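You operate a simulated robot arm through the tools that you are given. There is no shell and no other tool. Be economical: measure what you need, move in short steps, check, and stop when the job is done.

The job below is to be done with a simulated two-armed robot. You get a single attempt, and the scene is never put back.

JOB
Shut the beige folding stick and slide it onto the green strip.
Fine: stand the blue brush on the strip, press the gold stud down, then hold the stick and fold its arm; mind your fingers. Set down upright: blue round brush, beige folding stick.
Where things are to end (x, y in the base frame): blue round brush within 5 cm of [71, -43]; beige folding stick within 2.2 cm of [71, -8].

Only the result counts: the job must be done as asked and must still hold three seconds after the hand-in. Knocking over, shifting, dropping, spilling or breaking anything else fails it. Flat cloth is picked up by pressing the open fingertips on it (5 to 10 N) and closing them slowly along it; thin cloth reads only 2 to 8 mm in the jaws.

ROBOT AND FRAMES
Two 7-joint arms with fingered hands on one trunk, on a base that drives. Base frame: it is fixed to the floor where the robot stands at the start and does not move with it; the origin is under the middle of the robot, x ahead of it, y to its left, z up; the surface under the hand at the start is at about z = 82. Units: cm, rad, N and s.
The left shoulder is at the start at [7, 14.2, 116.4], the right one opposite. With the tool pointing down near the work surface each hand reaches from about 40 to 80 cm from the robot's upright axis, wherever it stands, measured 20 degrees to its own side. Places, roughly: brown folding arm [50, -20, 90]; gold stud [60, -10, 90]; green strip [70, -10, 80]. Payload 3.6 kg a hand.
Tool frame (each hand has its own): the origin (TCP) lies between the finger pads and is the grasp point; the fingertips stand 2.5 cm ahead of it; z points along the fingers, y is the line along which they close. The gripper opens to 8.8 cm. The gripper's body begins 2.9 cm behind the TCP. The gripper is a hand of 5 fingers: y runs from the thumb to the fingers, the wrist lies at [-1.3, -9.7, -16.2] in the tool frame, and closing takes about 1.5 s.
Orientation is that of the tool frame in the base frame, as a unit quaternion [w, x, y, z]. With the fingers straight down and the wrist toward the robot, the tool's x, y and z point along [0, 1, 0], [1, 0, 0] and [0, 0, -1] of the base frame.

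CONTROLS
- The arms move only by the tool jog_arm. It takes "left_motion", "right_motion" or both (then of equal length, played together; a hand with none holds still); each is a list of rows, each a list of 7 numbers: the shift along the base's x, y, z in cm, then the turn, a rotation vector about the base's x, y, z in rad, then the opening, from 0 (shut) to 1 (fully open). In form: [[tx, ty, tz, wx, wy, wz, grip], ...]. A call has 1 to 10 rows; each row is the pose to reach, as a shift and turn from the pose commanded when the call began. A row lasts 0.2 s, in which the tool goes at most 5 cm and 0.15 rad; a call with a longer step from one row to the next is refused whole, and so is a gripper value outside its range. A pose out of reach is approached as far as the arm can. The call stops where the force on the tool passes 40 N (or 10 N more than at its start, if that is more) or the arm is blocked; 0.2 s more then pass. Each finger travels about 7.2 cm/s and halts on what it meets, pressing with about 21 N; the grip force reading is that of the motor and also rises with nothing between the fingers. The clock runs only during rows and for 0.2 s after the last one: add rows that repeat a pose to give the fingers time. It gives the time, the measured TCP pose, the force on the tool (base axes), the opening and the grip force at its end, in the units of the frame above (readings bear some noise), with the torque about the TCP (base axes, N m) and any sound that the robot's microphone picked up, and new pictures: "show" is both (left out), scene, wrist or none (wrist: the cameras of the hands that moved).
- Cameras (640 x 400 px; columns grow to the right, rows downward): "scene" is now at [13.66, -2.1, 139.48]; the picture's right is [-0.24, -0.97, 0.00], its down [-0.54, 0.13, -0.83] and it looks along [0.81, -0.20, -0.56] (base axes); focal length 296 px, centre (320, 200). "left" rides on the left gripper at [-5.9, -7.9, -10.5] in its tool frame; the picture's right is [-0.73, -0.32, 0.61], its down [0.62, -0.68, 0.38] and it looks along [0.29, 0.66, 0.70] (tool axes); focal length 234 px, centre (320, 200). "right" rides on the right gripper at [5.9, -7.9, -10.5] in its tool frame; the picture's right is [-0.73, 0.32, -0.61], its down [-0.62, -0.68, 0.38] and it looks along [-0.29, 0.66, 0.70] (tool axes); focal length 234 px, centre (320, 200). There is no depth. A picture from a camera that has moved, and an enlarged one, comes with that camera's place and axes in the base frame and with its lens.
- raise_lower(by): slides the trunk up (or, below 0, down) by that many cm; the arms and the scene camera ride with it, the base frame stays. It gives what a move gives, with no picture.
- steer(legs): drives the robot by 1 to 6 legs, each [ahead, left, turn to the left] in cm, cm and rad, along the robot's own axes; the way and the turn of a leg run together, so that a leg with both is an arc; at most 150 cm and 3.142 rad a leg. The arms and the cameras ride along, it lands a little off, and it stops where it bumps. It gives what a move gives, and a new picture of the scene camera.
- set_grasp(shape, hand): the hand has 5 fingers and takes this shape, open, in about a second: jaw (thumb against the fingers, like two jaws); tri (thumb and two fingers); tip (a fingertip pinch); poke (one finger out to press); point (the index stretched); flat (the hand flat); cup (the hand cupped); fist (a fist). The gripper value then closes the fingers along that shape, each until it touches; the sizes above hold for jaw. It gives what a move gives, with no picture.
- aim_head(pan, tilt): turns the head with the scene camera to pan (to the left, within 1.501 rad either way) and tilt (down, from -0.506 to 1.204), counted from straight ahead of the robot. It gives what a move gives, and a new picture of the scene camera.
- enlarge(camera, box): a new picture of the part [left, top, right, bottom] of that camera's present view, enlarged. No time passes.
- hand_in(): hands the job in; it is judged then, once.

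Go step by step. Nothing tells you exact positions but the pictures and the camera data: compare them with the known pose of the tool, close in by small moves and look again before you grip or let go. The budget is 120 turns and 260 pictures, counting those below and the enlarged ones. Unless the task says otherwise, let go and move clear before handing in.

The tools are called after "Emit:" by a JSON object that holds its "method" and its "body". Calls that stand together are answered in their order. jog_arm: Moves the arms, as the interface text tells. Its arguments: {"type":"object","properties":{"left_motion":{"type":"array","items":{"type":"array","items":{"type":"number"}}},"right_motion":{"type":"array","items":{"type":"array","items":{"type":"number"}}},"show":{"type":"string","enum":["both","scene","wrist","none"]}},"required":[]} The other tools are called the same way: raise_lower (by) slides the trunk up or down; set_grasp (shape, hand) gives the hand a shape; steer (legs) drives the base; aim_head (pan, tilt) turns the head that bears the scene camera; enlarge (camera, box) takes an enlarged picture of a part of a camera's view; hand_in () hands the job in.

At the start:

```text
clock: 0.0
left_position: [50.37, 8.07, 118.07]
left_ee_rot: [0.0, 0.707, 0.707, -0.001]
left_ft_force: [-0.5, -0.6, 0.5]
left_ft_torque: [-0.02, -0.01, 0.02]
left_grip_width: 8.79
left_grip_force: 0.1
left_shape: jaw
right_position: [43.64, -29.15, 119.91]
right_ee_rot: [0.0, 0.707, 0.707, -0.001]
right_ft_force: [-0.5, 0.3, 0.7]
right_ft_torque: [-0.01, 0.02, -0.01]
right_grip_width: 8.77
right_grip_force: 0.1
right_shape: jaw
trunk travel left (down, up): [-70.0, 24.0]
robot x, y, heading: [-0.03, 0.52, -0.002]
head pan, tilt: [-0.237, 0.59]
```

scene: 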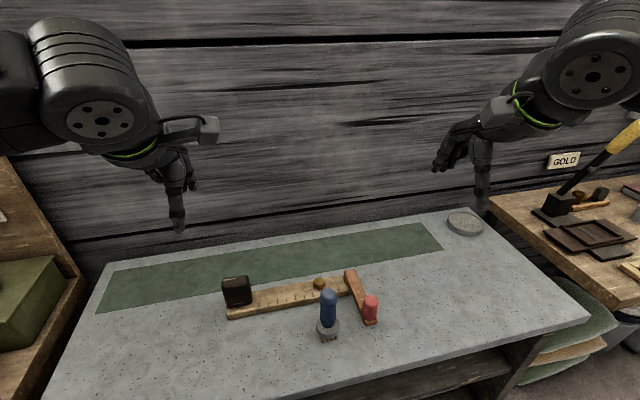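
right: 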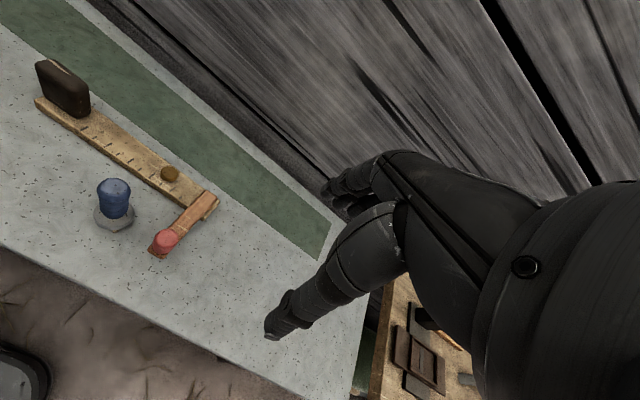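
left: 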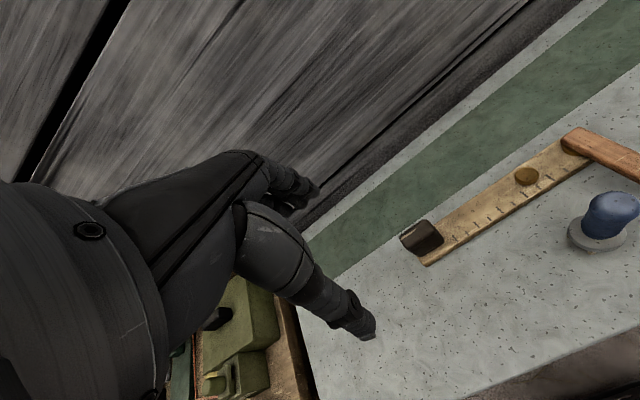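

I see the beige stick with a black block at its left end, a gold stud, and a brown arm with a red knob swung out toward me. The blue brush stands in front of the stick, and I'll look closer to measure.

Emit:
{"method": "enlarge", "body": {"camera": "scene", "box": [200, 220, 400, 345]}}

Emit:
{"method": "aim_head", "body": {"pan": -0.237, "tilt": 0.75}}

```text
3.20 times, centred on (300, 282) of scene
camera zoom: at [13.66, -2.1, 139.48], right [-0.24, -0.97, 0.0], down [-0.54, 0.13, -0.83], along [0.81, -0.2, -0.56], focal length 946 px, centre (384, -64)
```

zoom: 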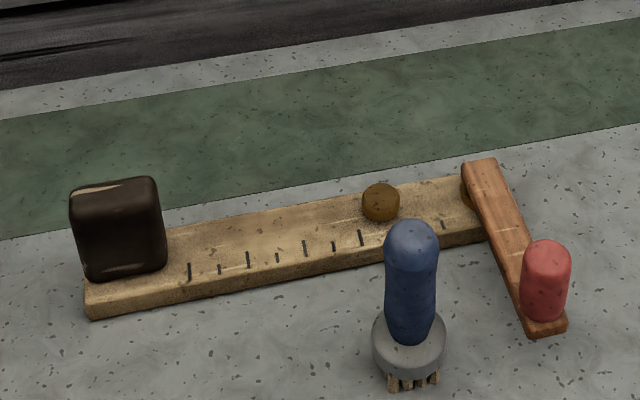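

```text
clock: 0.7
left_position: [50.4, 8.03, 118.18]
left_ee_rot: [0.001, 0.707, 0.707, 0.0]
left_ft_force: [0.1, -0.2, 0.2]
left_ft_torque: [-0.01, 0.02, 0.01]
left_grip_width: 8.8
left_grip_force: 0.1
left_shape: jaw
right_position: [43.57, -29.16, 119.99]
right_ee_rot: [0.0, 0.708, 0.707, 0.0]
right_ft_force: [-0.2, 0.4, -0.3]
right_ft_torque: [0.03, -0.04, 0.02]
right_grip_width: 8.79
right_grip_force: 0.1
right_shape: jaw
trunk travel left (down, up): [-70.0, 24.0]
robot x, y, heading: [-0.05, 0.12, 0.002]
head pan, tilt: [-0.237, 0.75]
camera scene: at [13.1, -1.97, 138.11], right [-0.24, -0.97, 0.0], down [-0.66, 0.16, -0.73], along [0.71, -0.17, -0.68], focal length 296 px, centre (320, 200)
```

scene: 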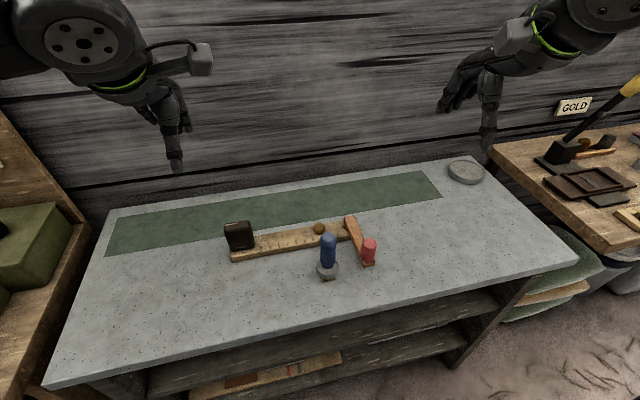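

I take the table at z≈82, the brush at about (48,-12) with its top near z≈96, the stick along y at x≈58.5, the stud at about (59,-13), and the pivot near (58.5,-20). I'll bring the right hand above the brush first.

Emit:
{"method": "jog_arm", "body": {"right_motion": [[0.9, 3.4, -2.4, 0, 0, 0, 1], [1.8, 6.8, -4.8, 0, 0, 0, 1], [2.7, 10.2, -7.2, 0, 0, 0, 1], [3.6, 13.6, -9.6, 0, 0, 0, 1], [4.4, 17, -12, 0, 0, 0, 1], [4.4, 17, -12, 0, 0, 0, 1]]}}

```text
clock: 2.1
left_position: [50.16, 8.05, 118.0]
left_ee_rot: [0.0, 0.707, 0.707, -0.001]
left_ft_force: [-1.0, -0.2, 1.0]
left_ft_torque: [0.01, 0.02, -0.03]
left_grip_width: 8.79
left_grip_force: 0.0
left_shape: jaw
right_position: [47.98, -12.19, 107.96]
right_ee_rot: [0.001, 0.707, 0.707, 0.0]
right_ft_force: [0.6, -0.8, 0.2]
right_ft_torque: [0.0, -0.03, -0.01]
right_grip_width: 8.79
right_grip_force: 0.1
right_shape: jaw
trunk travel left (down, up): [-70.0, 24.0]
robot x, y, heading: [-0.09, -0.31, 0.003]
head pan, tilt: [-0.237, 0.75]
camera scene: at [12.98, -2.0, 138.12], right [-0.24, -0.97, 0.0], down [-0.66, 0.16, -0.73], along [0.71, -0.17, -0.68], focal length 296 px, centre (320, 200)
camera right: at [40.0, -6.36, 118.49], right [0.32, -0.73, 0.61], down [-0.68, -0.62, -0.38], along [0.66, -0.29, -0.7], focal length 234 px, centre (320, 200)
```

scene: 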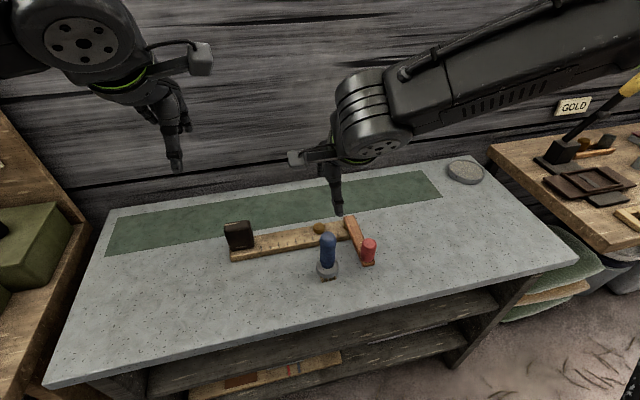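
right: 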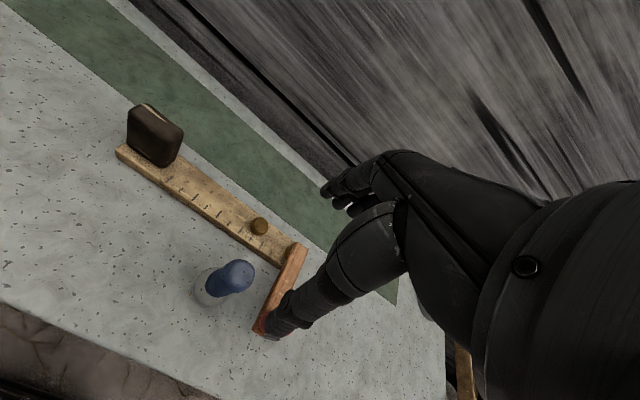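

The wrist camera agrees: brush at about (47.4,-11.6), top at about 95.5. I'll lower around the handle.

Emit:
{"method": "jog_arm", "body": {"right_motion": [[-0.6, 0.6, -4, 0, 0, 0, 1], [-0.6, 0.6, -8, 0, 0, 0, 1], [-0.6, 0.6, -11, 0, 0, 0, 1], [-0.6, 0.6, -13, 0, 0, 0, 1], [-0.6, 0.6, -14.5, 0, 0, 0, 1], [-0.6, 0.6, -14.5, 0, 0, 0, 1]]}}

```text
clock: 3.5
left_position: [50.49, 8.11, 118.07]
left_ee_rot: [0.0, 0.707, 0.708, -0.001]
left_ft_force: [-0.2, -0.2, 0.7]
left_ft_torque: [-0.04, -0.02, -0.02]
left_grip_width: 8.79
left_grip_force: 0.1
left_shape: jaw
right_position: [47.45, -11.41, 93.39]
right_ee_rot: [0.0, 0.707, 0.708, 0.0]
right_ft_force: [0.2, 0.6, 0.5]
right_ft_torque: [-0.01, 0.01, 0.02]
right_grip_width: 8.76
right_grip_force: 0.1
right_shape: jaw
trunk travel left (down, up): [-70.0, 24.0]
robot x, y, heading: [0.1, -0.09, 0.0]
head pan, tilt: [-0.237, 0.75]
camera scene: at [13.08, -1.95, 138.11], right [-0.24, -0.97, 0.0], down [-0.66, 0.16, -0.73], along [0.71, -0.17, -0.68], focal length 296 px, centre (320, 200)
camera right: at [39.37, -5.67, 103.87], right [0.32, -0.73, 0.61], down [-0.68, -0.62, -0.38], along [0.66, -0.29, -0.7], focal length 234 px, centre (320, 200)
```

scene: 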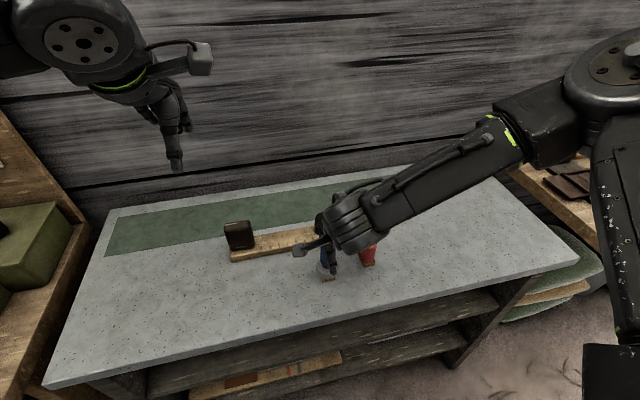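
right: 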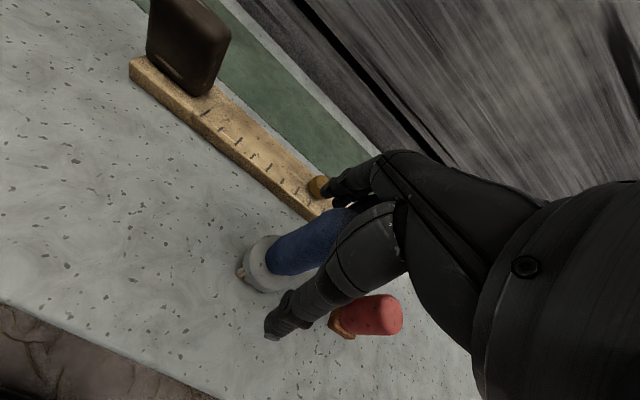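

The handle sits between thumb and fingers, right at the TCP projection. Closing now.

Emit:
{"method": "jog_arm", "body": {"right_motion": [[0, 0, 0, 0, 0, 0, 0.7], [0, 0, 0, 0, 0, 0, 0.4], [0, 0, 0, 0, 0, 0, 0.2], [0, 0, 0, 0, 0, 0, 0], [0, 0, 0, 0, 0, 0, 0], [0, 0, 0, 0, 0, 0, 0], [0, 0, 0, 0, 0, 0, 0], [0, 0, 0, 0, 0, 0, 0]], "show": "wrist"}}

```text
clock: 5.3
left_position: [50.25, 8.14, 117.92]
left_ee_rot: [0.0, 0.707, 0.707, 0.0]
left_ft_force: [-0.1, 0.6, -0.3]
left_ft_torque: [-0.01, -0.01, -0.01]
left_grip_width: 8.78
left_grip_force: 0.0
left_shape: jaw
right_position: [47.38, -11.52, 93.34]
right_ee_rot: [0.0, 0.707, 0.708, -0.001]
right_ft_force: [0.2, 0.4, -0.3]
right_ft_torque: [0.01, 0.01, -0.01]
right_grip_width: 2.42
right_grip_force: 21.0
right_shape: jaw
trunk travel left (down, up): [-70.0, 24.0]
robot x, y, heading: [0.01, 0.1, -0.002]
head pan, tilt: [-0.237, 0.75]
camera right: at [39.4, -5.68, 103.88], right [0.32, -0.73, 0.61], down [-0.68, -0.62, -0.38], along [0.66, -0.29, -0.7], focal length 234 px, centre (320, 200)
```

right: 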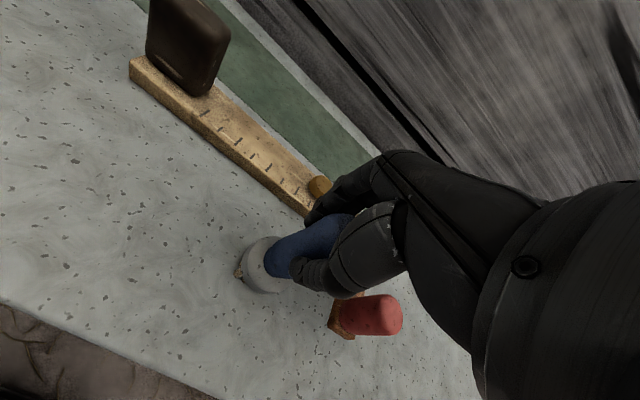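

Gripped at 2.4 cm. I'll lift straight up, well above the red knob, and carry it toward (71,-43).

Emit:
{"method": "jog_arm", "body": {"right_motion": [[0, 0, 3, 0, 0, 0, 0], [0, 0, 7, 0, 0, 0, 0], [0, 0, 11, 0, 0, 0, 0], [0, 0, 14, 0, 0, 0, 0], [2, -4, 14, 0, 0, 0, 0], [4, -8, 14, 0, 0, 0, 0], [6, -12, 14, 0, 0, 0, 0], [8, -16, 14, 0, 0, 0, 0], [10, -19.5, 14, 0, 0, 0, 0], [10, -19.5, 14, 0, 0, 0, 0]], "show": "scene"}}

Emit:
{"method": "jog_arm", "body": {"right_motion": [[2.5, -2.4, 0, 0, 0, 0, 0], [5, -4.8, 0, 0, 0, 0, 0], [7.5, -7.2, 0, 0, 0, 0, 0], [10, -9.6, 0, 0, 0, 0, 0], [13.6, -12, 0, 0, 0, 0, 0], [13.6, -12, 0, 0, 0, 0, 0], [13.6, -12, 0, 0, 0, 0, 0]]}}

```text
clock: 7.5
left_position: [50.33, 8.23, 118.0]
left_ee_rot: [0.0, 0.707, 0.707, 0.001]
left_ft_force: [-0.2, 0.6, 0.3]
left_ft_torque: [-0.02, -0.02, 0.01]
left_grip_width: 8.76
left_grip_force: 0.0
left_shape: jaw
right_position: [57.36, -31.08, 107.5]
right_ee_rot: [-0.001, 0.707, 0.708, -0.001]
right_ft_force: [0.3, -0.3, -1.6]
right_ft_torque: [0.01, 0.02, -0.01]
right_grip_width: 2.41
right_grip_force: 21.3
right_shape: jaw
trunk travel left (down, up): [-70.0, 24.0]
robot x, y, heading: [0.32, -0.15, 0.002]
head pan, tilt: [-0.237, 0.75]
camera scene: at [13.09, -1.9, 138.11], right [-0.24, -0.97, 0.0], down [-0.66, 0.16, -0.73], along [0.71, -0.17, -0.68], focal length 296 px, centre (320, 200)
```

scene: 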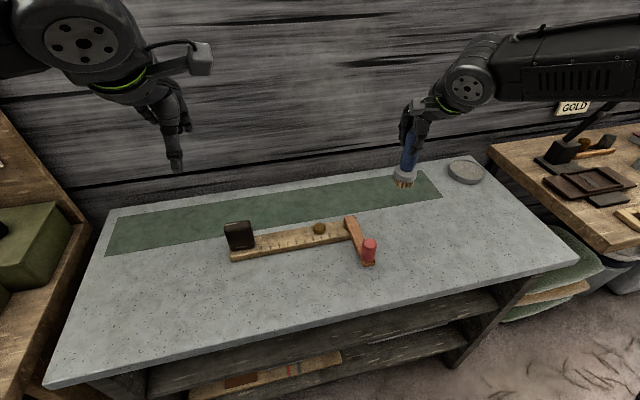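

```text
clock: 9.1
left_position: [50.33, 8.08, 117.95]
left_ee_rot: [0.0, 0.707, 0.707, 0.0]
left_ft_force: [-0.5, 0.3, 0.0]
left_ft_torque: [-0.01, -0.02, -0.02]
left_grip_width: 8.79
left_grip_force: 0.0
left_shape: jaw
right_position: [70.31, -42.75, 107.42]
right_ee_rot: [0.001, 0.707, 0.707, 0.0]
right_ft_force: [-0.2, 0.1, -2.2]
right_ft_torque: [0.01, -0.01, 0.04]
right_grip_width: 2.4
right_grip_force: 20.9
right_shape: jaw
right hand out of reach, approached as far as the arm can: row 5, 6, 7
trunk travel left (down, up): [-70.0, 24.0]
robot x, y, heading: [-0.1, -0.31, -0.005]
head pan, tilt: [-0.237, 0.75]
camera scene: at [13.16, -2.03, 138.1], right [-0.24, -0.97, 0.0], down [-0.66, 0.16, -0.73], along [0.71, -0.17, -0.68], focal length 296 px, centre (320, 200)
camera right: at [62.35, -37.03, 118.0], right [0.32, -0.73, 0.61], down [-0.68, -0.62, -0.38], along [0.66, -0.29, -0.69], focal length 234 px, centre (320, 200)
```

scene: 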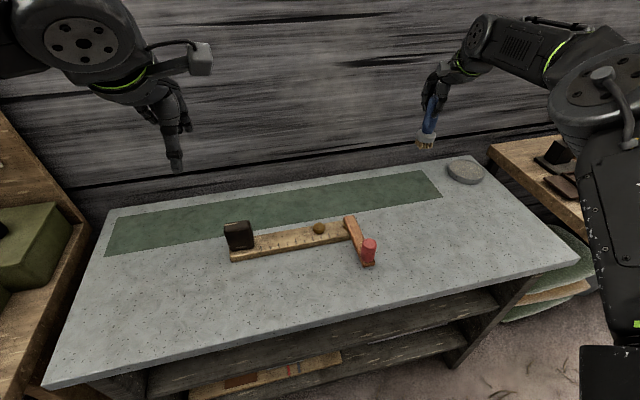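
right: 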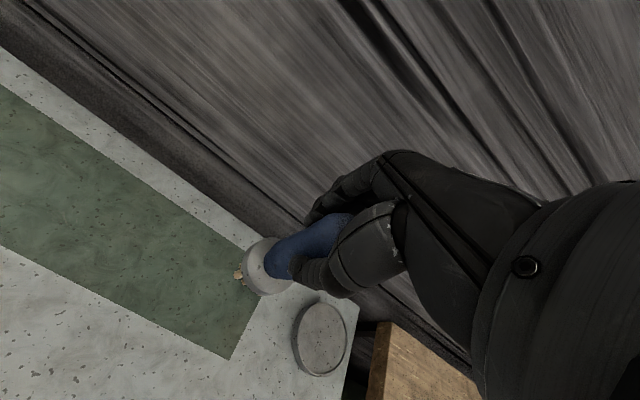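

The reach limit sits at about x=70.3, so I'll lower at about (69.5,-42.7), well within tolerance. I'll stop just above first.

Emit:
{"method": "jog_arm", "body": {"right_motion": [[-1.2, 0.2, -3, 0, 0, 0, 0], [-1.2, 0.2, -7, 0, 0, 0, 0], [-1.2, 0.2, -10, 0, 0, 0, 0], [-1.2, 0.2, -12, 0, 0, 0, 0], [-1.2, 0.2, -13, 0, 0, 0, 0], [-1.2, 0.2, -13, 0, 0, 0, 0]]}}

```text
clock: 10.5
left_position: [50.4, 8.15, 118.01]
left_ee_rot: [0.001, 0.708, 0.707, 0.0]
left_ft_force: [-0.4, 0.3, -0.6]
left_ft_torque: [-0.01, -0.01, 0.02]
left_grip_width: 8.78
left_grip_force: 0.1
left_shape: jaw
right_position: [67.44, -42.06, 95.44]
right_ee_rot: [0.001, 0.707, 0.707, 0.0]
right_ft_force: [-1.1, 0.7, -1.5]
right_ft_torque: [0.03, 0.02, 0.02]
right_grip_width: 2.38
right_grip_force: 20.8
right_shape: jaw
right hand out of reach, approached as far as the arm can: row 3, 4, 5, 6
trunk travel left (down, up): [-70.0, 24.0]
robot x, y, heading: [0.48, 0.13, 0.002]
head pan, tilt: [-0.237, 0.75]
camera scene: at [13.1, -2.0, 138.1], right [-0.24, -0.97, 0.0], down [-0.66, 0.16, -0.73], along [0.71, -0.17, -0.68], focal length 296 px, centre (320, 200)
camera right: at [59.43, -36.25, 105.99], right [0.32, -0.73, 0.61], down [-0.68, -0.62, -0.38], along [0.66, -0.29, -0.7], focal length 234 px, centre (320, 200)
```

scene: 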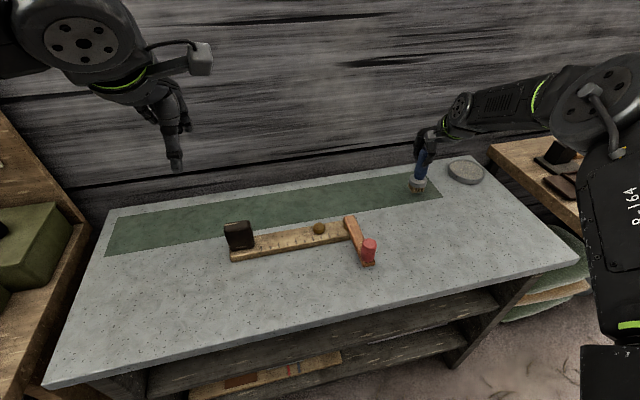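
right: 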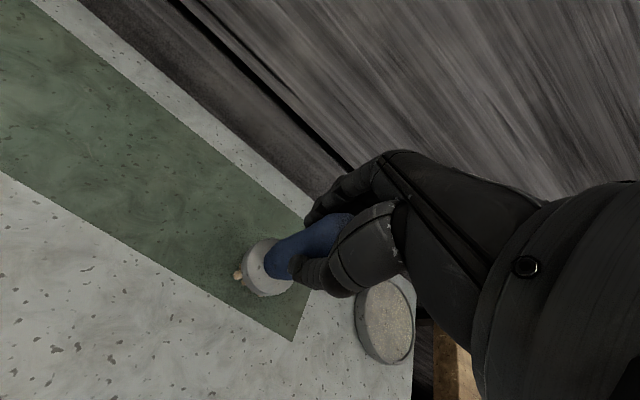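

Reach is short at low height. I'll raise the hand and lower the trunk to gain reach.

Emit:
{"method": "jog_arm", "body": {"right_motion": [[0, 0, 4, 0, 0, 0, 0], [0, 0, 8, 0, 0, 0, 0], [0, 0, 12, 0, 0, 0, 0], [0, 0, 12, 0, 0, 0, 0]], "show": "none"}}

Emit:
{"method": "raise_lower", "body": {"by": -10}}

```text
clock: 11.5
left_position: [50.31, 8.08, 118.05]
left_ee_rot: [0.001, 0.707, 0.707, 0.0]
left_ft_force: [0.1, 0.0, 0.9]
left_ft_torque: [0.01, 0.01, -0.01]
left_grip_width: 8.77
left_grip_force: 0.0
left_shape: jaw
right_position: [67.4, -42.14, 107.42]
right_ee_rot: [0.0, 0.707, 0.707, 0.0]
right_ft_force: [0.3, -0.1, -2.3]
right_ft_torque: [0.0, 0.01, -0.03]
right_grip_width: 2.38
right_grip_force: 20.8
right_shape: jaw
trunk travel left (down, up): [-70.0, 24.0]
robot x, y, heading: [-0.13, -0.04, 0.004]
head pan, tilt: [-0.237, 0.75]
```

```text
clock: 12.8
left_position: [50.35, 8.18, 108.01]
left_ee_rot: [0.0, 0.707, 0.707, 0.0]
left_ft_force: [-0.3, 0.1, 0.3]
left_ft_torque: [-0.01, -0.01, -0.01]
left_grip_width: 8.78
left_grip_force: 0.0
left_shape: jaw
right_position: [67.36, -42.14, 97.43]
right_ee_rot: [0.0, 0.707, 0.707, 0.0]
right_ft_force: [-0.2, -0.2, -1.3]
right_ft_torque: [0.01, 0.0, 0.01]
right_grip_width: 2.38
right_grip_force: 21.1
right_shape: jaw
trunk travel left (down, up): [-60.0, 34.0]
robot x, y, heading: [0.01, -0.15, -0.0]
head pan, tilt: [-0.237, 0.75]
```

Emit:
{"method": "jog_arm", "body": {"right_motion": [[2, -0.4, -1, 0, 0, 0, 0], [3, -0.7, -2, 0, 0, 0, 0], [3, -0.7, -3, 0, 0, 0, 0], [3, -0.7, -3.5, 0, 0, 0, 0], [3, -0.7, -3.9, 0, 0, 0, 0], [3, -0.7, -3.9, 0, 0, 0, 0]]}}

```text
clock: 14.2
left_position: [50.41, 8.11, 107.99]
left_ee_rot: [0.001, 0.707, 0.707, 0.0]
left_ft_force: [0.5, 0.0, -0.2]
left_ft_torque: [-0.02, 0.0, 0.01]
left_grip_width: 8.74
left_grip_force: 0.0
left_shape: jaw
right_position: [69.84, -42.64, 93.56]
right_ee_rot: [0.0, 0.708, 0.707, 0.0]
right_ft_force: [-0.1, 0.5, -1.9]
right_ft_torque: [0.01, 0.0, -0.01]
right_grip_width: 2.4
right_grip_force: 20.6
right_shape: jaw
right hand out of reach, approached as far as the arm can: row 3, 4, 5, 6
trunk travel left (down, up): [-60.0, 34.0]
robot x, y, heading: [-0.32, 0.04, 0.005]
head pan, tilt: [-0.237, 0.75]
camera scene: at [13.14, -1.99, 128.1], right [-0.24, -0.97, 0.0], down [-0.66, 0.16, -0.73], along [0.71, -0.17, -0.68], focal length 296 px, centre (320, 200)
camera right: at [61.97, -36.86, 104.13], right [0.32, -0.73, 0.61], down [-0.68, -0.62, -0.38], along [0.66, -0.29, -0.7], focal length 234 px, centre (320, 200)
```

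scene: 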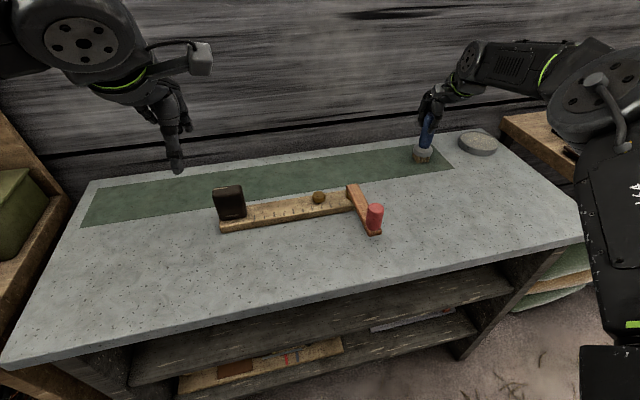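
right: 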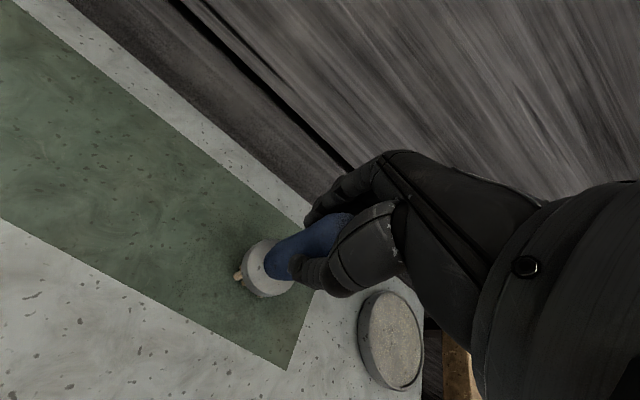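

Good spot at about (69.8,-42.6). I'll lower the last few millimetres until contact.

Emit:
{"method": "jog_arm", "body": {"right_motion": [[-0.5, 0, -0.15, 0, 0, 0, 0], [-0.5, 0, -0.25, 0, 0, 0, 0], [-0.5, 0, -0.35, 0, 0, 0, 0], [-0.5, 0, -0.35, 0, 0, 0, 0]], "show": "none"}}

Emit:
{"method": "enlarge", "body": {"camera": "scene", "box": [380, 80, 480, 180]}}

```text
clock: 15.2
left_position: [50.28, 8.01, 107.94]
left_ee_rot: [0.0, 0.707, 0.707, 0.001]
left_ft_force: [0.4, -0.6, -0.5]
left_ft_torque: [0.02, 0.01, 0.03]
left_grip_width: 8.75
left_grip_force: 0.0
left_shape: jaw
right_position: [69.37, -42.76, 93.32]
right_ee_rot: [0.0, 0.707, 0.707, 0.0]
right_ft_force: [0.0, 0.1, 0.0]
right_ft_torque: [0.02, -0.04, 0.04]
right_grip_width: 2.36
right_grip_force: 21.5
right_shape: jaw
trunk travel left (down, up): [-60.0, 34.0]
robot x, y, heading: [0.05, 0.25, -0.001]
head pan, tilt: [-0.237, 0.75]
```

```text
4.00 times, centred on (430, 130) of scene
camera zoom: at [13.1, -1.95, 128.11], right [-0.24, -0.97, 0.0], down [-0.66, 0.16, -0.73], along [0.71, -0.17, -0.68], focal length 1182 px, centre (-120, 480)
```

zoom: 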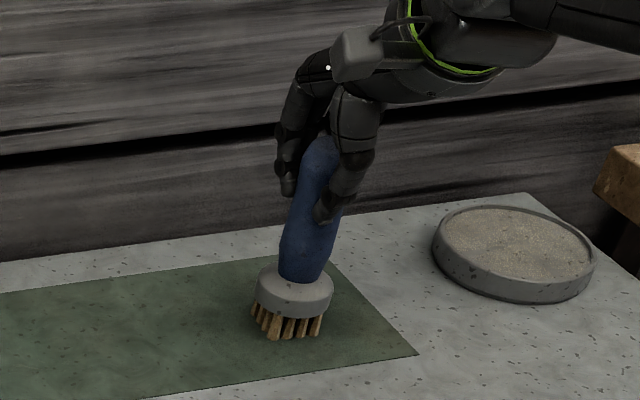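

Weight reading went to 0, so the bristles touch the strip. I'll open slowly, rise, and go clear.

Emit:
{"method": "jog_arm", "body": {"right_motion": [[0, 0, 0, 0, 0, 0, 0.35], [0, 0, 0, 0, 0, 0, 0.5], [0, 0, 0, 0, 0, 0, 0.7], [0, 0, 0, 0, 0, 0, 1], [0, 0, 0, 0, 0, 0, 1], [0, 0, 0, 0, 0, 0, 1]], "show": "wrist"}}

```text
clock: 16.6
left_position: [50.25, 8.17, 108.01]
left_ee_rot: [0.0, 0.707, 0.707, 0.0]
left_ft_force: [-0.8, 0.4, -0.1]
left_ft_torque: [0.0, 0.02, 0.0]
left_grip_width: 8.75
left_grip_force: 0.1
left_shape: jaw
right_position: [69.34, -42.59, 93.41]
right_ee_rot: [0.001, 0.707, 0.707, 0.0]
right_ft_force: [0.6, 0.0, 0.1]
right_ft_torque: [0.0, 0.02, 0.0]
right_grip_width: 8.77
right_grip_force: 0.0
right_shape: jaw
trunk travel left (down, up): [-60.0, 34.0]
robot x, y, heading: [0.15, -0.23, -0.001]
head pan, tilt: [-0.237, 0.75]
camera right: at [61.42, -36.87, 103.83], right [0.32, -0.73, 0.61], down [-0.68, -0.62, -0.38], along [0.66, -0.29, -0.7], focal length 234 px, centre (320, 200)
```

right: 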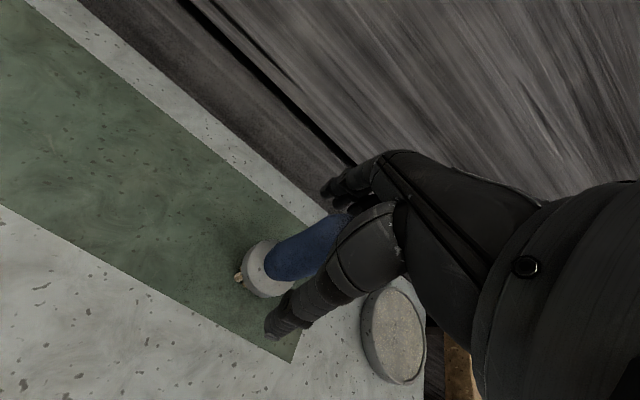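

The brush stands free. I'll rise and swing back toward the stud with the trunk left as it is.

Emit:
{"method": "jog_arm", "body": {"right_motion": [[0, 0, 4, 0, 0, 0, 1], [0, 0, 8, 0, 0, 0, 1], [0, 0, 12, 0, 0, 0, 1], [-3, 4, 12, 0, 0, 0, 1], [-6, 8, 12, 0, 0, 0, 1], [-8, 12, 12, 0, 0, 0, 1], [-10, 16, 12, 0, 0, 0, 1], [-10, 16, 12, 0, 0, 0, 1]]}}

Emit:
{"method": "set_grasp", "body": {"hand": "right", "shape": "poke"}}

Emit:
{"method": "enlarge", "body": {"camera": "scene", "box": [200, 165, 400, 290]}}

Emit:
{"method": "enlarge", "body": {"camera": "right", "box": [0, 0, 640, 400]}}

```text
clock: 18.4
left_position: [50.27, 8.01, 107.93]
left_ee_rot: [-0.001, 0.707, 0.707, 0.0]
left_ft_force: [0.4, 0.0, 0.7]
left_ft_torque: [-0.03, 0.01, 0.03]
left_grip_width: 8.76
left_grip_force: 0.0
left_shape: jaw
right_position: [59.48, -26.7, 105.15]
right_ee_rot: [0.0, 0.707, 0.707, 0.0]
right_ft_force: [0.1, -0.1, -0.3]
right_ft_torque: [0.0, 0.03, -0.03]
right_grip_width: 8.76
right_grip_force: 0.1
right_shape: jaw
trunk travel left (down, up): [-60.0, 34.0]
robot x, y, heading: [-0.01, -0.29, -0.002]
head pan, tilt: [-0.237, 0.75]
camera scene: at [13.16, -2.03, 128.09], right [-0.24, -0.97, 0.0], down [-0.66, 0.16, -0.73], along [0.71, -0.17, -0.68], focal length 296 px, centre (320, 200)
camera right: at [51.47, -20.87, 115.76], right [0.32, -0.73, 0.61], down [-0.68, -0.62, -0.38], along [0.66, -0.29, -0.7], focal length 234 px, centre (320, 200)
```

scene: 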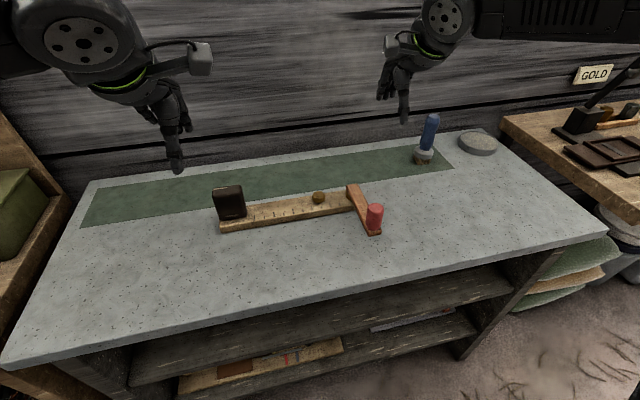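
right: 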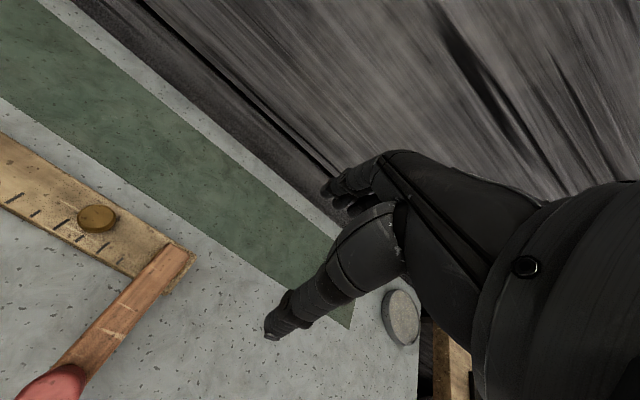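

```text
clock: 19.3
left_position: [50.32, 8.12, 108.0]
left_ee_rot: [0.0, 0.707, 0.707, 0.0]
left_ft_force: [0.2, 0.6, -0.2]
left_ft_torque: [-0.01, -0.02, -0.01]
left_grip_width: 8.77
left_grip_force: 0.0
left_shape: jaw
right_position: [59.46, -26.79, 105.27]
right_ee_rot: [0.0, 0.707, 0.707, 0.001]
right_ft_force: [0.8, 0.0, 0.1]
right_ft_torque: [0.0, 0.02, 0.0]
right_grip_width: 0.0
right_grip_force: 0.2
right_shape: poke
trunk travel left (down, up): [-60.0, 34.0]
robot x, y, heading: [-0.19, -0.03, -0.002]
head pan, tilt: [-0.237, 0.75]
```

```text
3.20 times, centred on (300, 228) of scene
camera zoom: at [13.1, -1.96, 128.1], right [-0.24, -0.97, 0.0], down [-0.66, 0.16, -0.73], along [0.71, -0.17, -0.68], focal length 946 px, centre (384, 112)
```

zoom: 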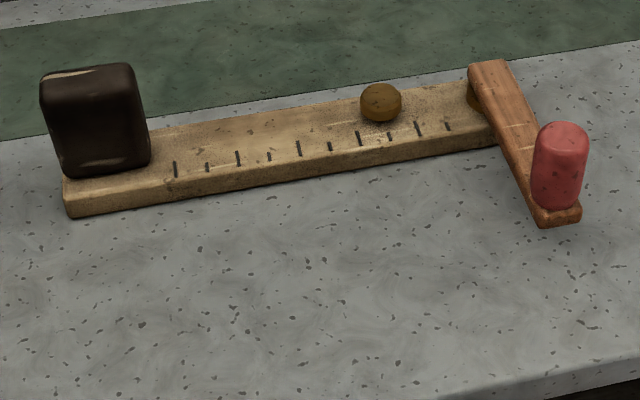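

```text
1.00 times, centred on (320, 200) of right (not enlarged: the box is as wide or as high as the picture)
camera zoom: at [51.44, -20.82, 115.81], right [0.32, -0.73, 0.61], down [-0.68, -0.62, -0.38], along [0.66, -0.29, -0.7], focal length 234 px, centre (320, 200)
```

zoom: 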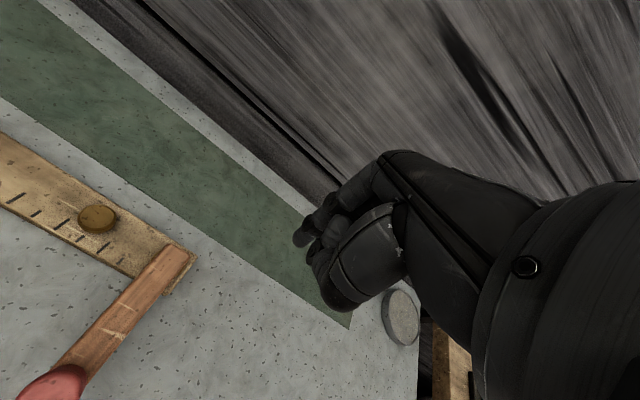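

Brush is standing. Stud measures at about (58.2,-12.7), top z≈86.5; stick spans x 56.3–60.3, y −21..8. I'll bring the poking finger above the stud.

Emit:
{"method": "jog_arm", "body": {"right_motion": [[-0.3, 3.5, 0, 0, 0, 0, 1], [-0.6, 7, -1, 0, 0, 0, 1], [-1, 10.5, -4, 0, 0, 0, 1], [-1.3, 14.1, -7, 0, 0, 0, 1], [-1.3, 14.1, -10, 0, 0, 0, 1], [-1.3, 14.1, -12, 0, 0, 0, 1], [-1.3, 14.1, -12, 0, 0, 0, 1]]}}

Emit:
{"method": "enlarge", "body": {"camera": "scene", "box": [240, 130, 400, 230]}}

```text
clock: 20.9
left_position: [50.39, 8.18, 108.02]
left_ee_rot: [-0.001, 0.707, 0.708, 0.0]
left_ft_force: [-0.2, -0.7, 0.3]
left_ft_torque: [-0.01, -0.01, 0.02]
left_grip_width: 8.79
left_grip_force: 0.1
left_shape: jaw
right_position: [57.97, -12.54, 93.32]
right_ee_rot: [0.0, 0.707, 0.707, 0.0]
right_ft_force: [0.2, -0.3, 0.1]
right_ft_torque: [0.0, 0.02, 0.01]
right_grip_width: 0.0
right_grip_force: 0.0
right_shape: poke
trunk travel left (down, up): [-60.0, 34.0]
robot x, y, heading: [-0.04, -0.35, 0.002]
head pan, tilt: [-0.237, 0.75]
camera scene: at [13.08, -1.95, 128.11], right [-0.24, -0.97, 0.0], down [-0.66, 0.16, -0.73], along [0.71, -0.17, -0.68], focal length 296 px, centre (320, 200)
camera right: at [50.01, -6.71, 103.86], right [0.32, -0.73, 0.61], down [-0.68, -0.62, -0.38], along [0.66, -0.29, -0.7], focal length 234 px, centre (320, 200)
```

scene: 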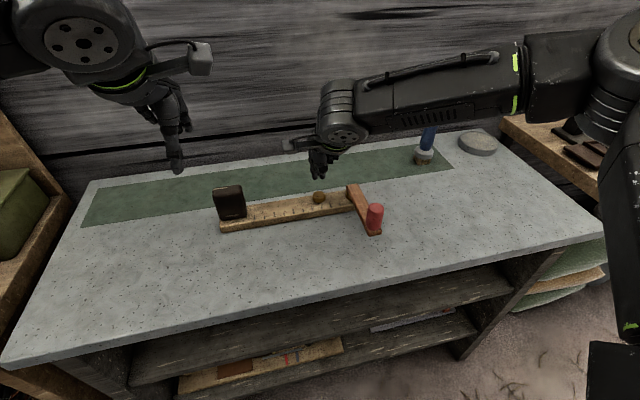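
right: 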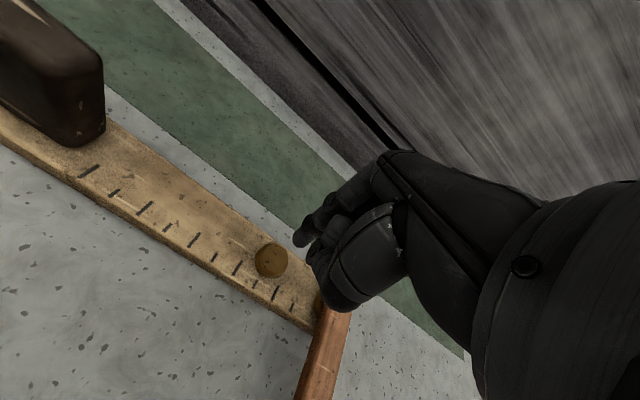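

```text
4.00 times, centred on (320, 180) of scene
camera zoom: at [13.08, -1.95, 128.11], right [-0.24, -0.97, 0.0], down [-0.66, 0.16, -0.73], along [0.71, -0.17, -0.68], focal length 1182 px, centre (320, 280)
```

zoom: 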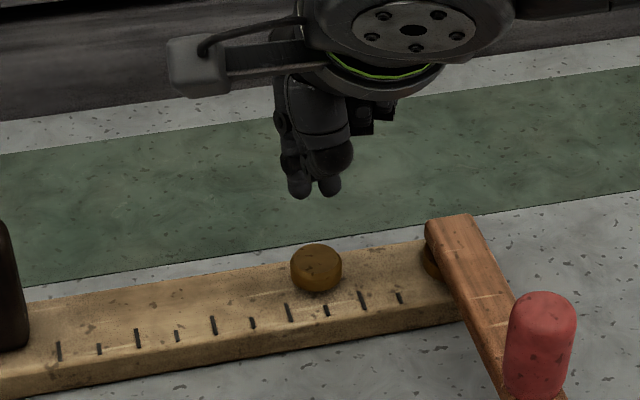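

Triangulating, the fingertip is at about TCP+(1.0,0.3,−3.1), so I shift −0.9 in x and descend gently onto the stud.

Emit:
{"method": "jog_arm", "body": {"right_motion": [[-0.9, -0.2, -1, 0, 0, 0, 1], [-0.9, -0.2, -2, 0, 0, 0, 1], [-0.9, -0.2, -2.8, 0, 0, 0, 1], [-0.9, -0.2, -3.2, 0, 0, 0, 1], [-0.9, -0.2, -3.2, 0, 0, 0, 1]]}}

Emit:
{"method": "enlarge", "body": {"camera": "scene", "box": [240, 130, 400, 230]}}

```text
clock: 22.1
left_position: [50.25, 8.17, 108.04]
left_ee_rot: [0.0, 0.707, 0.707, -0.001]
left_ft_force: [0.1, -1.1, 0.5]
left_ft_torque: [-0.01, 0.02, 0.01]
left_grip_width: 8.79
left_grip_force: 0.1
left_shape: jaw
right_position: [57.16, -12.78, 89.98]
right_ee_rot: [0.0, 0.708, 0.707, 0.0]
right_ft_force: [0.1, -0.2, 0.1]
right_ft_torque: [0.0, 0.04, 0.02]
right_grip_width: 0.0
right_grip_force: 0.1
right_shape: poke
trunk travel left (down, up): [-60.0, 34.0]
robot x, y, heading: [-0.51, -0.11, -0.0]
head pan, tilt: [-0.237, 0.75]
camera scene: at [13.1, -1.96, 128.1], right [-0.24, -0.97, 0.0], down [-0.66, 0.16, -0.73], along [0.71, -0.17, -0.68], focal length 296 px, centre (320, 200)
camera right: at [49.17, -6.93, 100.63], right [0.32, -0.73, 0.61], down [-0.68, -0.62, -0.38], along [0.66, -0.29, -0.7], focal length 234 px, centre (320, 200)
```

scene: 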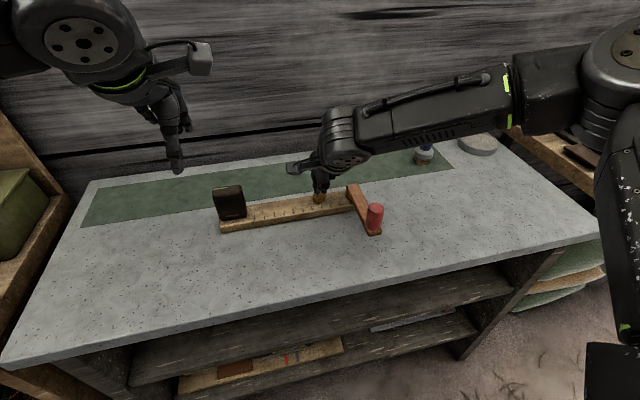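
right: 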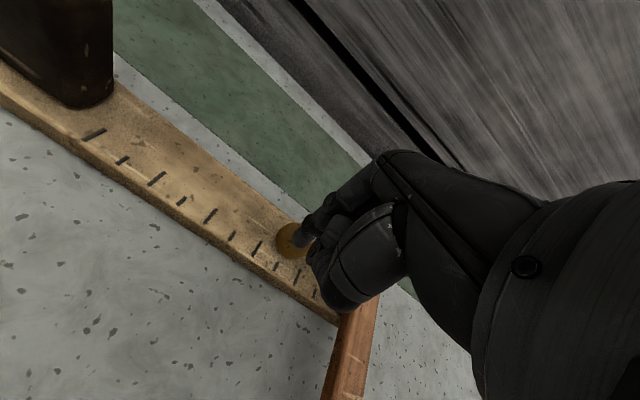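

```text
4.00 times, centred on (320, 180) of scene
camera zoom: at [13.1, -1.96, 128.1], right [-0.24, -0.97, 0.0], down [-0.66, 0.16, -0.73], along [0.71, -0.17, -0.68], focal length 1182 px, centre (320, 280)
```

zoom: 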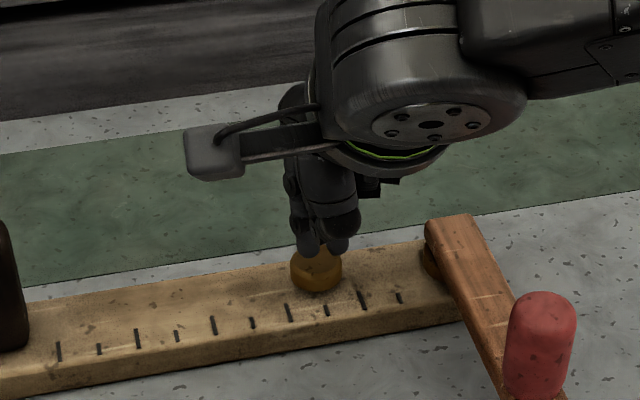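

The fingertip is right over the stud with no contact yet. Pressing down in small steps.

Emit:
{"method": "jog_arm", "body": {"right_motion": [[0, -0.2, -0.4, 0, 0, 0, 1], [0, -0.2, -0.7, 0, 0, 0, 1], [0, -0.2, -1.0, 0, 0, 0, 1], [0, -0.2, -1.3, 0, 0, 0, 1], [0, -0.2, -1.6, 0, 0, 0, 1], [0, -0.2, -1.9, 0, 0, 0, 1], [0, -0.2, -2.2, 0, 0, 0, 1], [0, -0.2, -2.2, 0, 0, 0, 1]], "show": "wrist"}}

Emit:
{"method": "enlarge", "body": {"camera": "scene", "box": [240, 130, 400, 230]}}

```text
clock: 23.9
left_position: [50.17, 8.16, 107.98]
left_ee_rot: [0.0, 0.707, 0.707, -0.001]
left_ft_force: [0.0, -0.3, 0.4]
left_ft_torque: [-0.03, -0.02, -0.01]
left_grip_width: 8.76
left_grip_force: 0.1
left_shape: jaw
right_position: [57.19, -12.89, 87.85]
right_ee_rot: [0.0, 0.707, 0.707, -0.001]
right_ft_force: [-0.2, 0.1, 2.0]
right_ft_torque: [0.04, -0.03, -0.01]
right_grip_width: 0.0
right_grip_force: 0.1
right_shape: poke
trunk travel left (down, up): [-60.0, 34.0]
robot x, y, heading: [0.1, 0.18, -0.002]
head pan, tilt: [-0.237, 0.75]
camera right: at [49.22, -7.16, 98.44], right [0.32, -0.73, 0.61], down [-0.68, -0.62, -0.38], along [0.66, -0.29, -0.7], focal length 234 px, centre (320, 200)
```

right: 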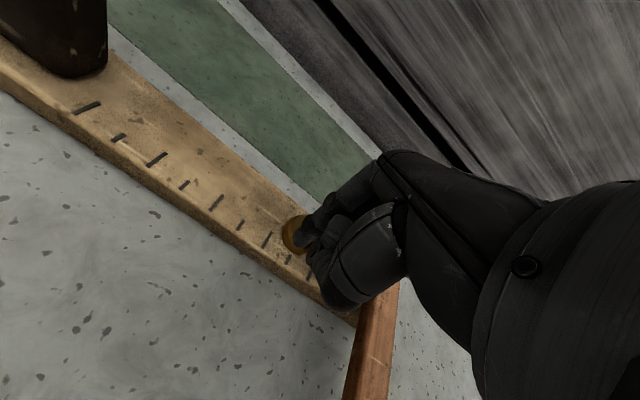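

```text
4.00 times, centred on (320, 180) of scene
camera zoom: at [13.09, -1.95, 128.1], right [-0.24, -0.97, 0.0], down [-0.66, 0.16, -0.73], along [0.71, -0.17, -0.68], focal length 1182 px, centre (320, 280)
```

zoom: 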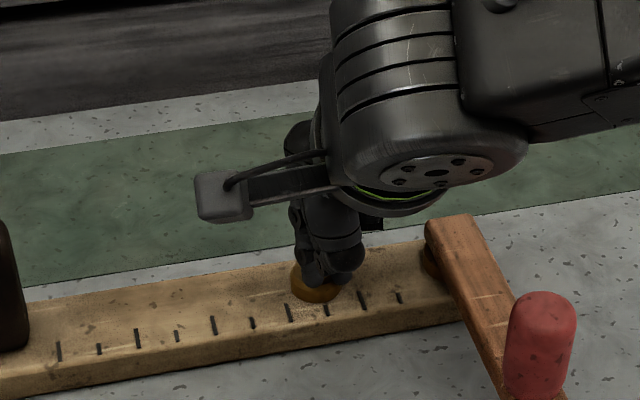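

Contact has begun at 2 N and the stud is sinking. I continue pressing until it bottoms or clicks.

Emit:
{"method": "jog_arm", "body": {"right_motion": [[0, 0, -0.2, 0, 0, 0, 1], [0, 0, -0.4, 0, 0, 0, 1], [0, 0, -0.6, 0, 0, 0, 1], [0, 0, -0.8, 0, 0, 0, 1], [0, 0, -1.0, 0, 0, 0, 1], [0, 0, -1.2, 0, 0, 0, 1]], "show": "wrist"}}

Emit:
{"method": "enlarge", "body": {"camera": "scene", "box": [240, 130, 400, 230]}}

```text
clock: 25.3
left_position: [50.11, 8.1, 108.19]
left_ee_rot: [0.001, 0.707, 0.708, 0.001]
left_ft_force: [-0.1, 0.1, 0.3]
left_ft_torque: [-0.01, -0.01, 0.02]
left_grip_width: 8.76
left_grip_force: 0.1
left_shape: jaw
right_position: [57.06, -13.04, 87.27]
right_ee_rot: [0.003, 0.707, 0.707, 0.004]
right_ft_force: [7.6, -4.2, 32.8]
right_ft_torque: [0.05, -0.28, -0.06]
right_grip_width: 0.0
right_grip_force: 0.0
right_shape: poke
trunk travel left (down, up): [-60.0, 34.0]
robot x, y, heading: [0.3, 0.17, 0.0]
head pan, tilt: [-0.237, 0.75]
camera right: at [48.99, -7.18, 97.61], right [0.32, -0.73, 0.61], down [-0.68, -0.62, -0.39], along [0.66, -0.29, -0.69], focal length 234 px, centre (320, 200)
```

right: 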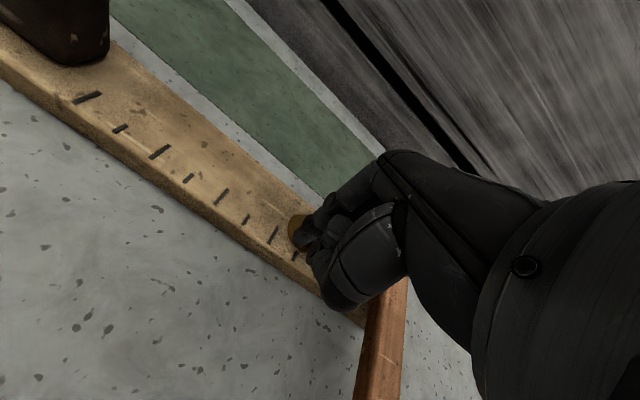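

```text
4.00 times, centred on (320, 180) of scene
camera zoom: at [12.71, -1.93, 128.19], right [-0.24, -0.97, 0.0], down [-0.66, 0.16, -0.73], along [0.71, -0.17, -0.68], focal length 1182 px, centre (320, 280)
```

zoom: 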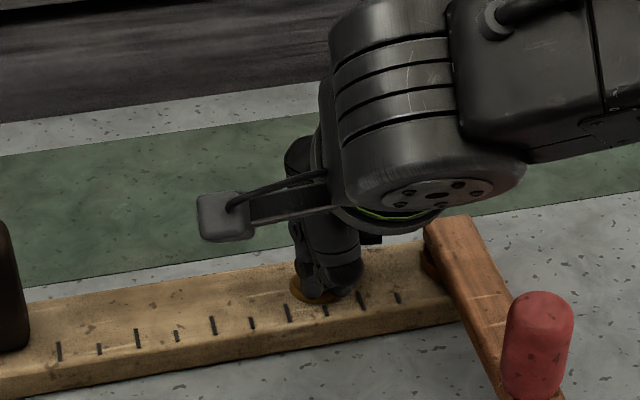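

The stud bottomed out (33 N). I'll back off and see whether it stays down.

Emit:
{"method": "jog_arm", "body": {"right_motion": [[0, 0, 1, 0, 0, 0, 1], [0, 0, 3, 0, 0, 0, 1], [0, 0, 7, 0, 0, 0, 1], [0, 0, 11, 0, 0, 0, 1], [0, 0, 15, 0, 0, 0, 1], [0, 0, 15, 0, 0, 0, 1]], "show": "wrist"}}

Emit:
{"method": "enlarge", "body": {"camera": "scene", "box": [200, 165, 400, 290]}}

```text
clock: 26.7
left_position: [50.49, 8.14, 107.84]
left_ee_rot: [0.001, 0.707, 0.707, 0.0]
left_ft_force: [0.5, -0.3, -0.5]
left_ft_torque: [0.0, -0.02, 0.03]
left_grip_width: 8.79
left_grip_force: 0.0
left_shape: jaw
right_position: [57.34, -12.96, 101.67]
right_ee_rot: [0.0, 0.707, 0.707, 0.0]
right_ft_force: [0.4, 0.8, -0.3]
right_ft_torque: [-0.01, 0.0, 0.02]
right_grip_width: 0.02
right_grip_force: 0.1
right_shape: poke
trunk travel left (down, up): [-60.0, 34.0]
robot x, y, heading: [-0.05, -0.15, -0.0]
head pan, tilt: [-0.237, 0.75]
camera right: at [49.32, -7.2, 112.29], right [0.32, -0.73, 0.61], down [-0.68, -0.62, -0.38], along [0.66, -0.29, -0.7], focal length 234 px, centre (320, 200)
```

right: 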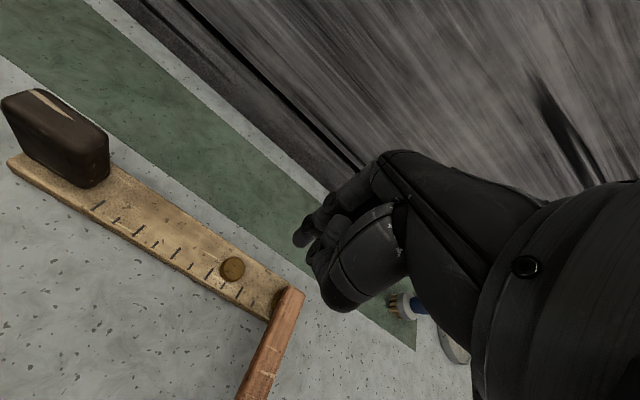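

```text
3.20 times, centred on (300, 228) of scene
camera zoom: at [13.15, -1.97, 128.1], right [-0.24, -0.97, 0.0], down [-0.66, 0.16, -0.73], along [0.71, -0.17, -0.68], focal length 946 px, centre (384, 112)
```

zoom: 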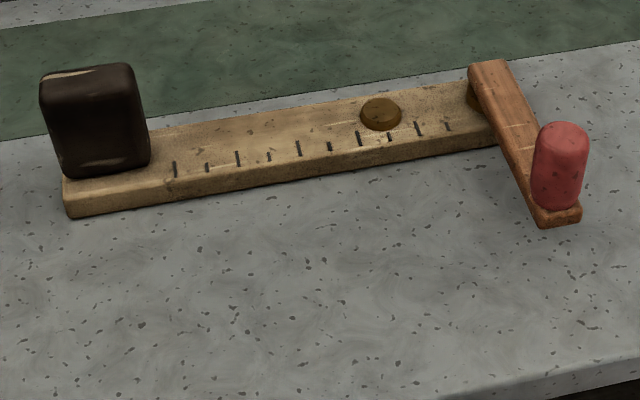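

The stud stays down. Next the left hand will hold the black block (centre ≈(58.6,5.4), top ≈92.5), and the right hand goes above the red knob ≈(48,-20.7).

Emit:
{"method": "set_grasp", "body": {"hand": "right", "shape": "jaw"}}

Emit:
{"method": "jog_arm", "body": {"left_motion": [[2, -0.7, -2, 0, 0, 0, 1], [4, -1.4, -4, 0, 0, 0, 1], [6, -2.1, -6, 0, 0, 0, 1], [8.2, -2.7, -8, 0, 0, 0, 1], [8.2, -2.7, -8, 0, 0, 0, 1]], "right_motion": [[-2.4, -2, 0.5, 0, 0, 0, 1], [-4.8, -4, 1, 0, 0, 0, 1], [-7.2, -6, 1.3, 0, 0, 0, 1], [-9.3, -7.7, 1.3, 0, 0, 0, 1], [-9.3, -7.7, 1.3, 0, 0, 0, 1]]}}

```text
clock: 27.6
left_position: [50.27, 8.11, 108.08]
left_ee_rot: [0.0, 0.707, 0.707, 0.0]
left_ft_force: [0.2, 0.1, -0.8]
left_ft_torque: [-0.02, 0.04, 0.02]
left_grip_width: 8.74
left_grip_force: 0.2
left_shape: jaw
right_position: [57.24, -13.04, 101.77]
right_ee_rot: [0.001, 0.707, 0.707, 0.0]
right_ft_force: [-0.7, -0.1, 0.4]
right_ft_torque: [0.01, 0.01, 0.01]
right_grip_width: 8.81
right_grip_force: 0.1
right_shape: jaw
trunk travel left (down, up): [-60.0, 34.0]
robot x, y, heading: [0.16, 0.05, 0.002]
head pan, tilt: [-0.237, 0.75]
```

```text
clock: 28.8
left_position: [58.57, 5.48, 100.0]
left_ee_rot: [0.0, 0.707, 0.707, 0.0]
left_ft_force: [-0.2, 0.1, 0.2]
left_ft_torque: [-0.01, -0.04, 0.04]
left_grip_width: 8.77
left_grip_force: 0.0
left_shape: jaw
right_position: [47.74, -20.59, 103.07]
right_ee_rot: [0.0, 0.707, 0.707, 0.0]
right_ft_force: [-0.4, 0.1, 0.9]
right_ft_torque: [-0.01, -0.01, 0.0]
right_grip_width: 8.78
right_grip_force: 0.0
right_shape: jaw
trunk travel left (down, up): [-60.0, 34.0]
robot x, y, heading: [0.08, -0.17, -0.003]
head pan, tilt: [-0.237, 0.75]
camera scene: at [13.09, -1.89, 128.11], right [-0.23, -0.97, 0.0], down [-0.66, 0.16, -0.73], along [0.71, -0.17, -0.68], focal length 296 px, centre (320, 200)
camera right: at [39.85, -14.76, 113.6], right [0.32, -0.73, 0.61], down [-0.68, -0.62, -0.38], along [0.66, -0.29, -0.7], focal length 234 px, centre (320, 200)
camera left: at [50.73, -0.37, 110.36], right [-0.32, -0.73, -0.61], down [-0.68, 0.62, -0.38], along [0.66, 0.29, -0.7], focal length 234 px, centre (320, 200)
```

scene: 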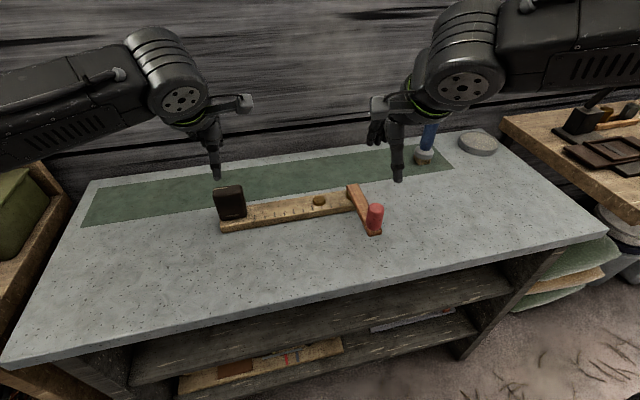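
right: 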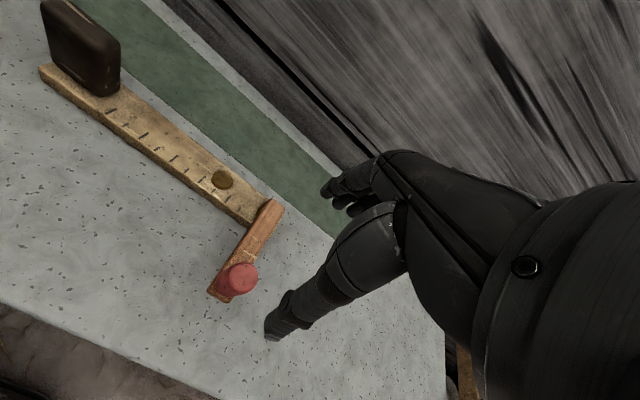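
left: 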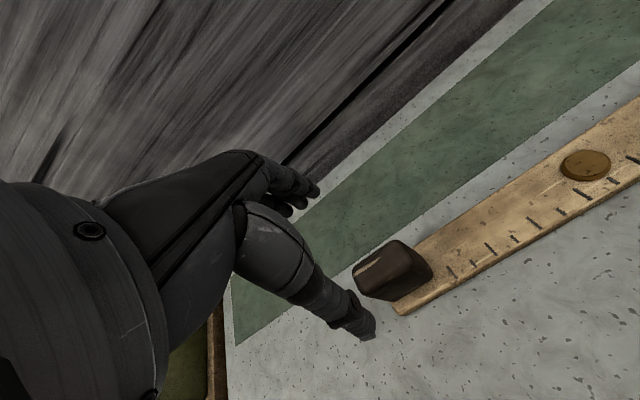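

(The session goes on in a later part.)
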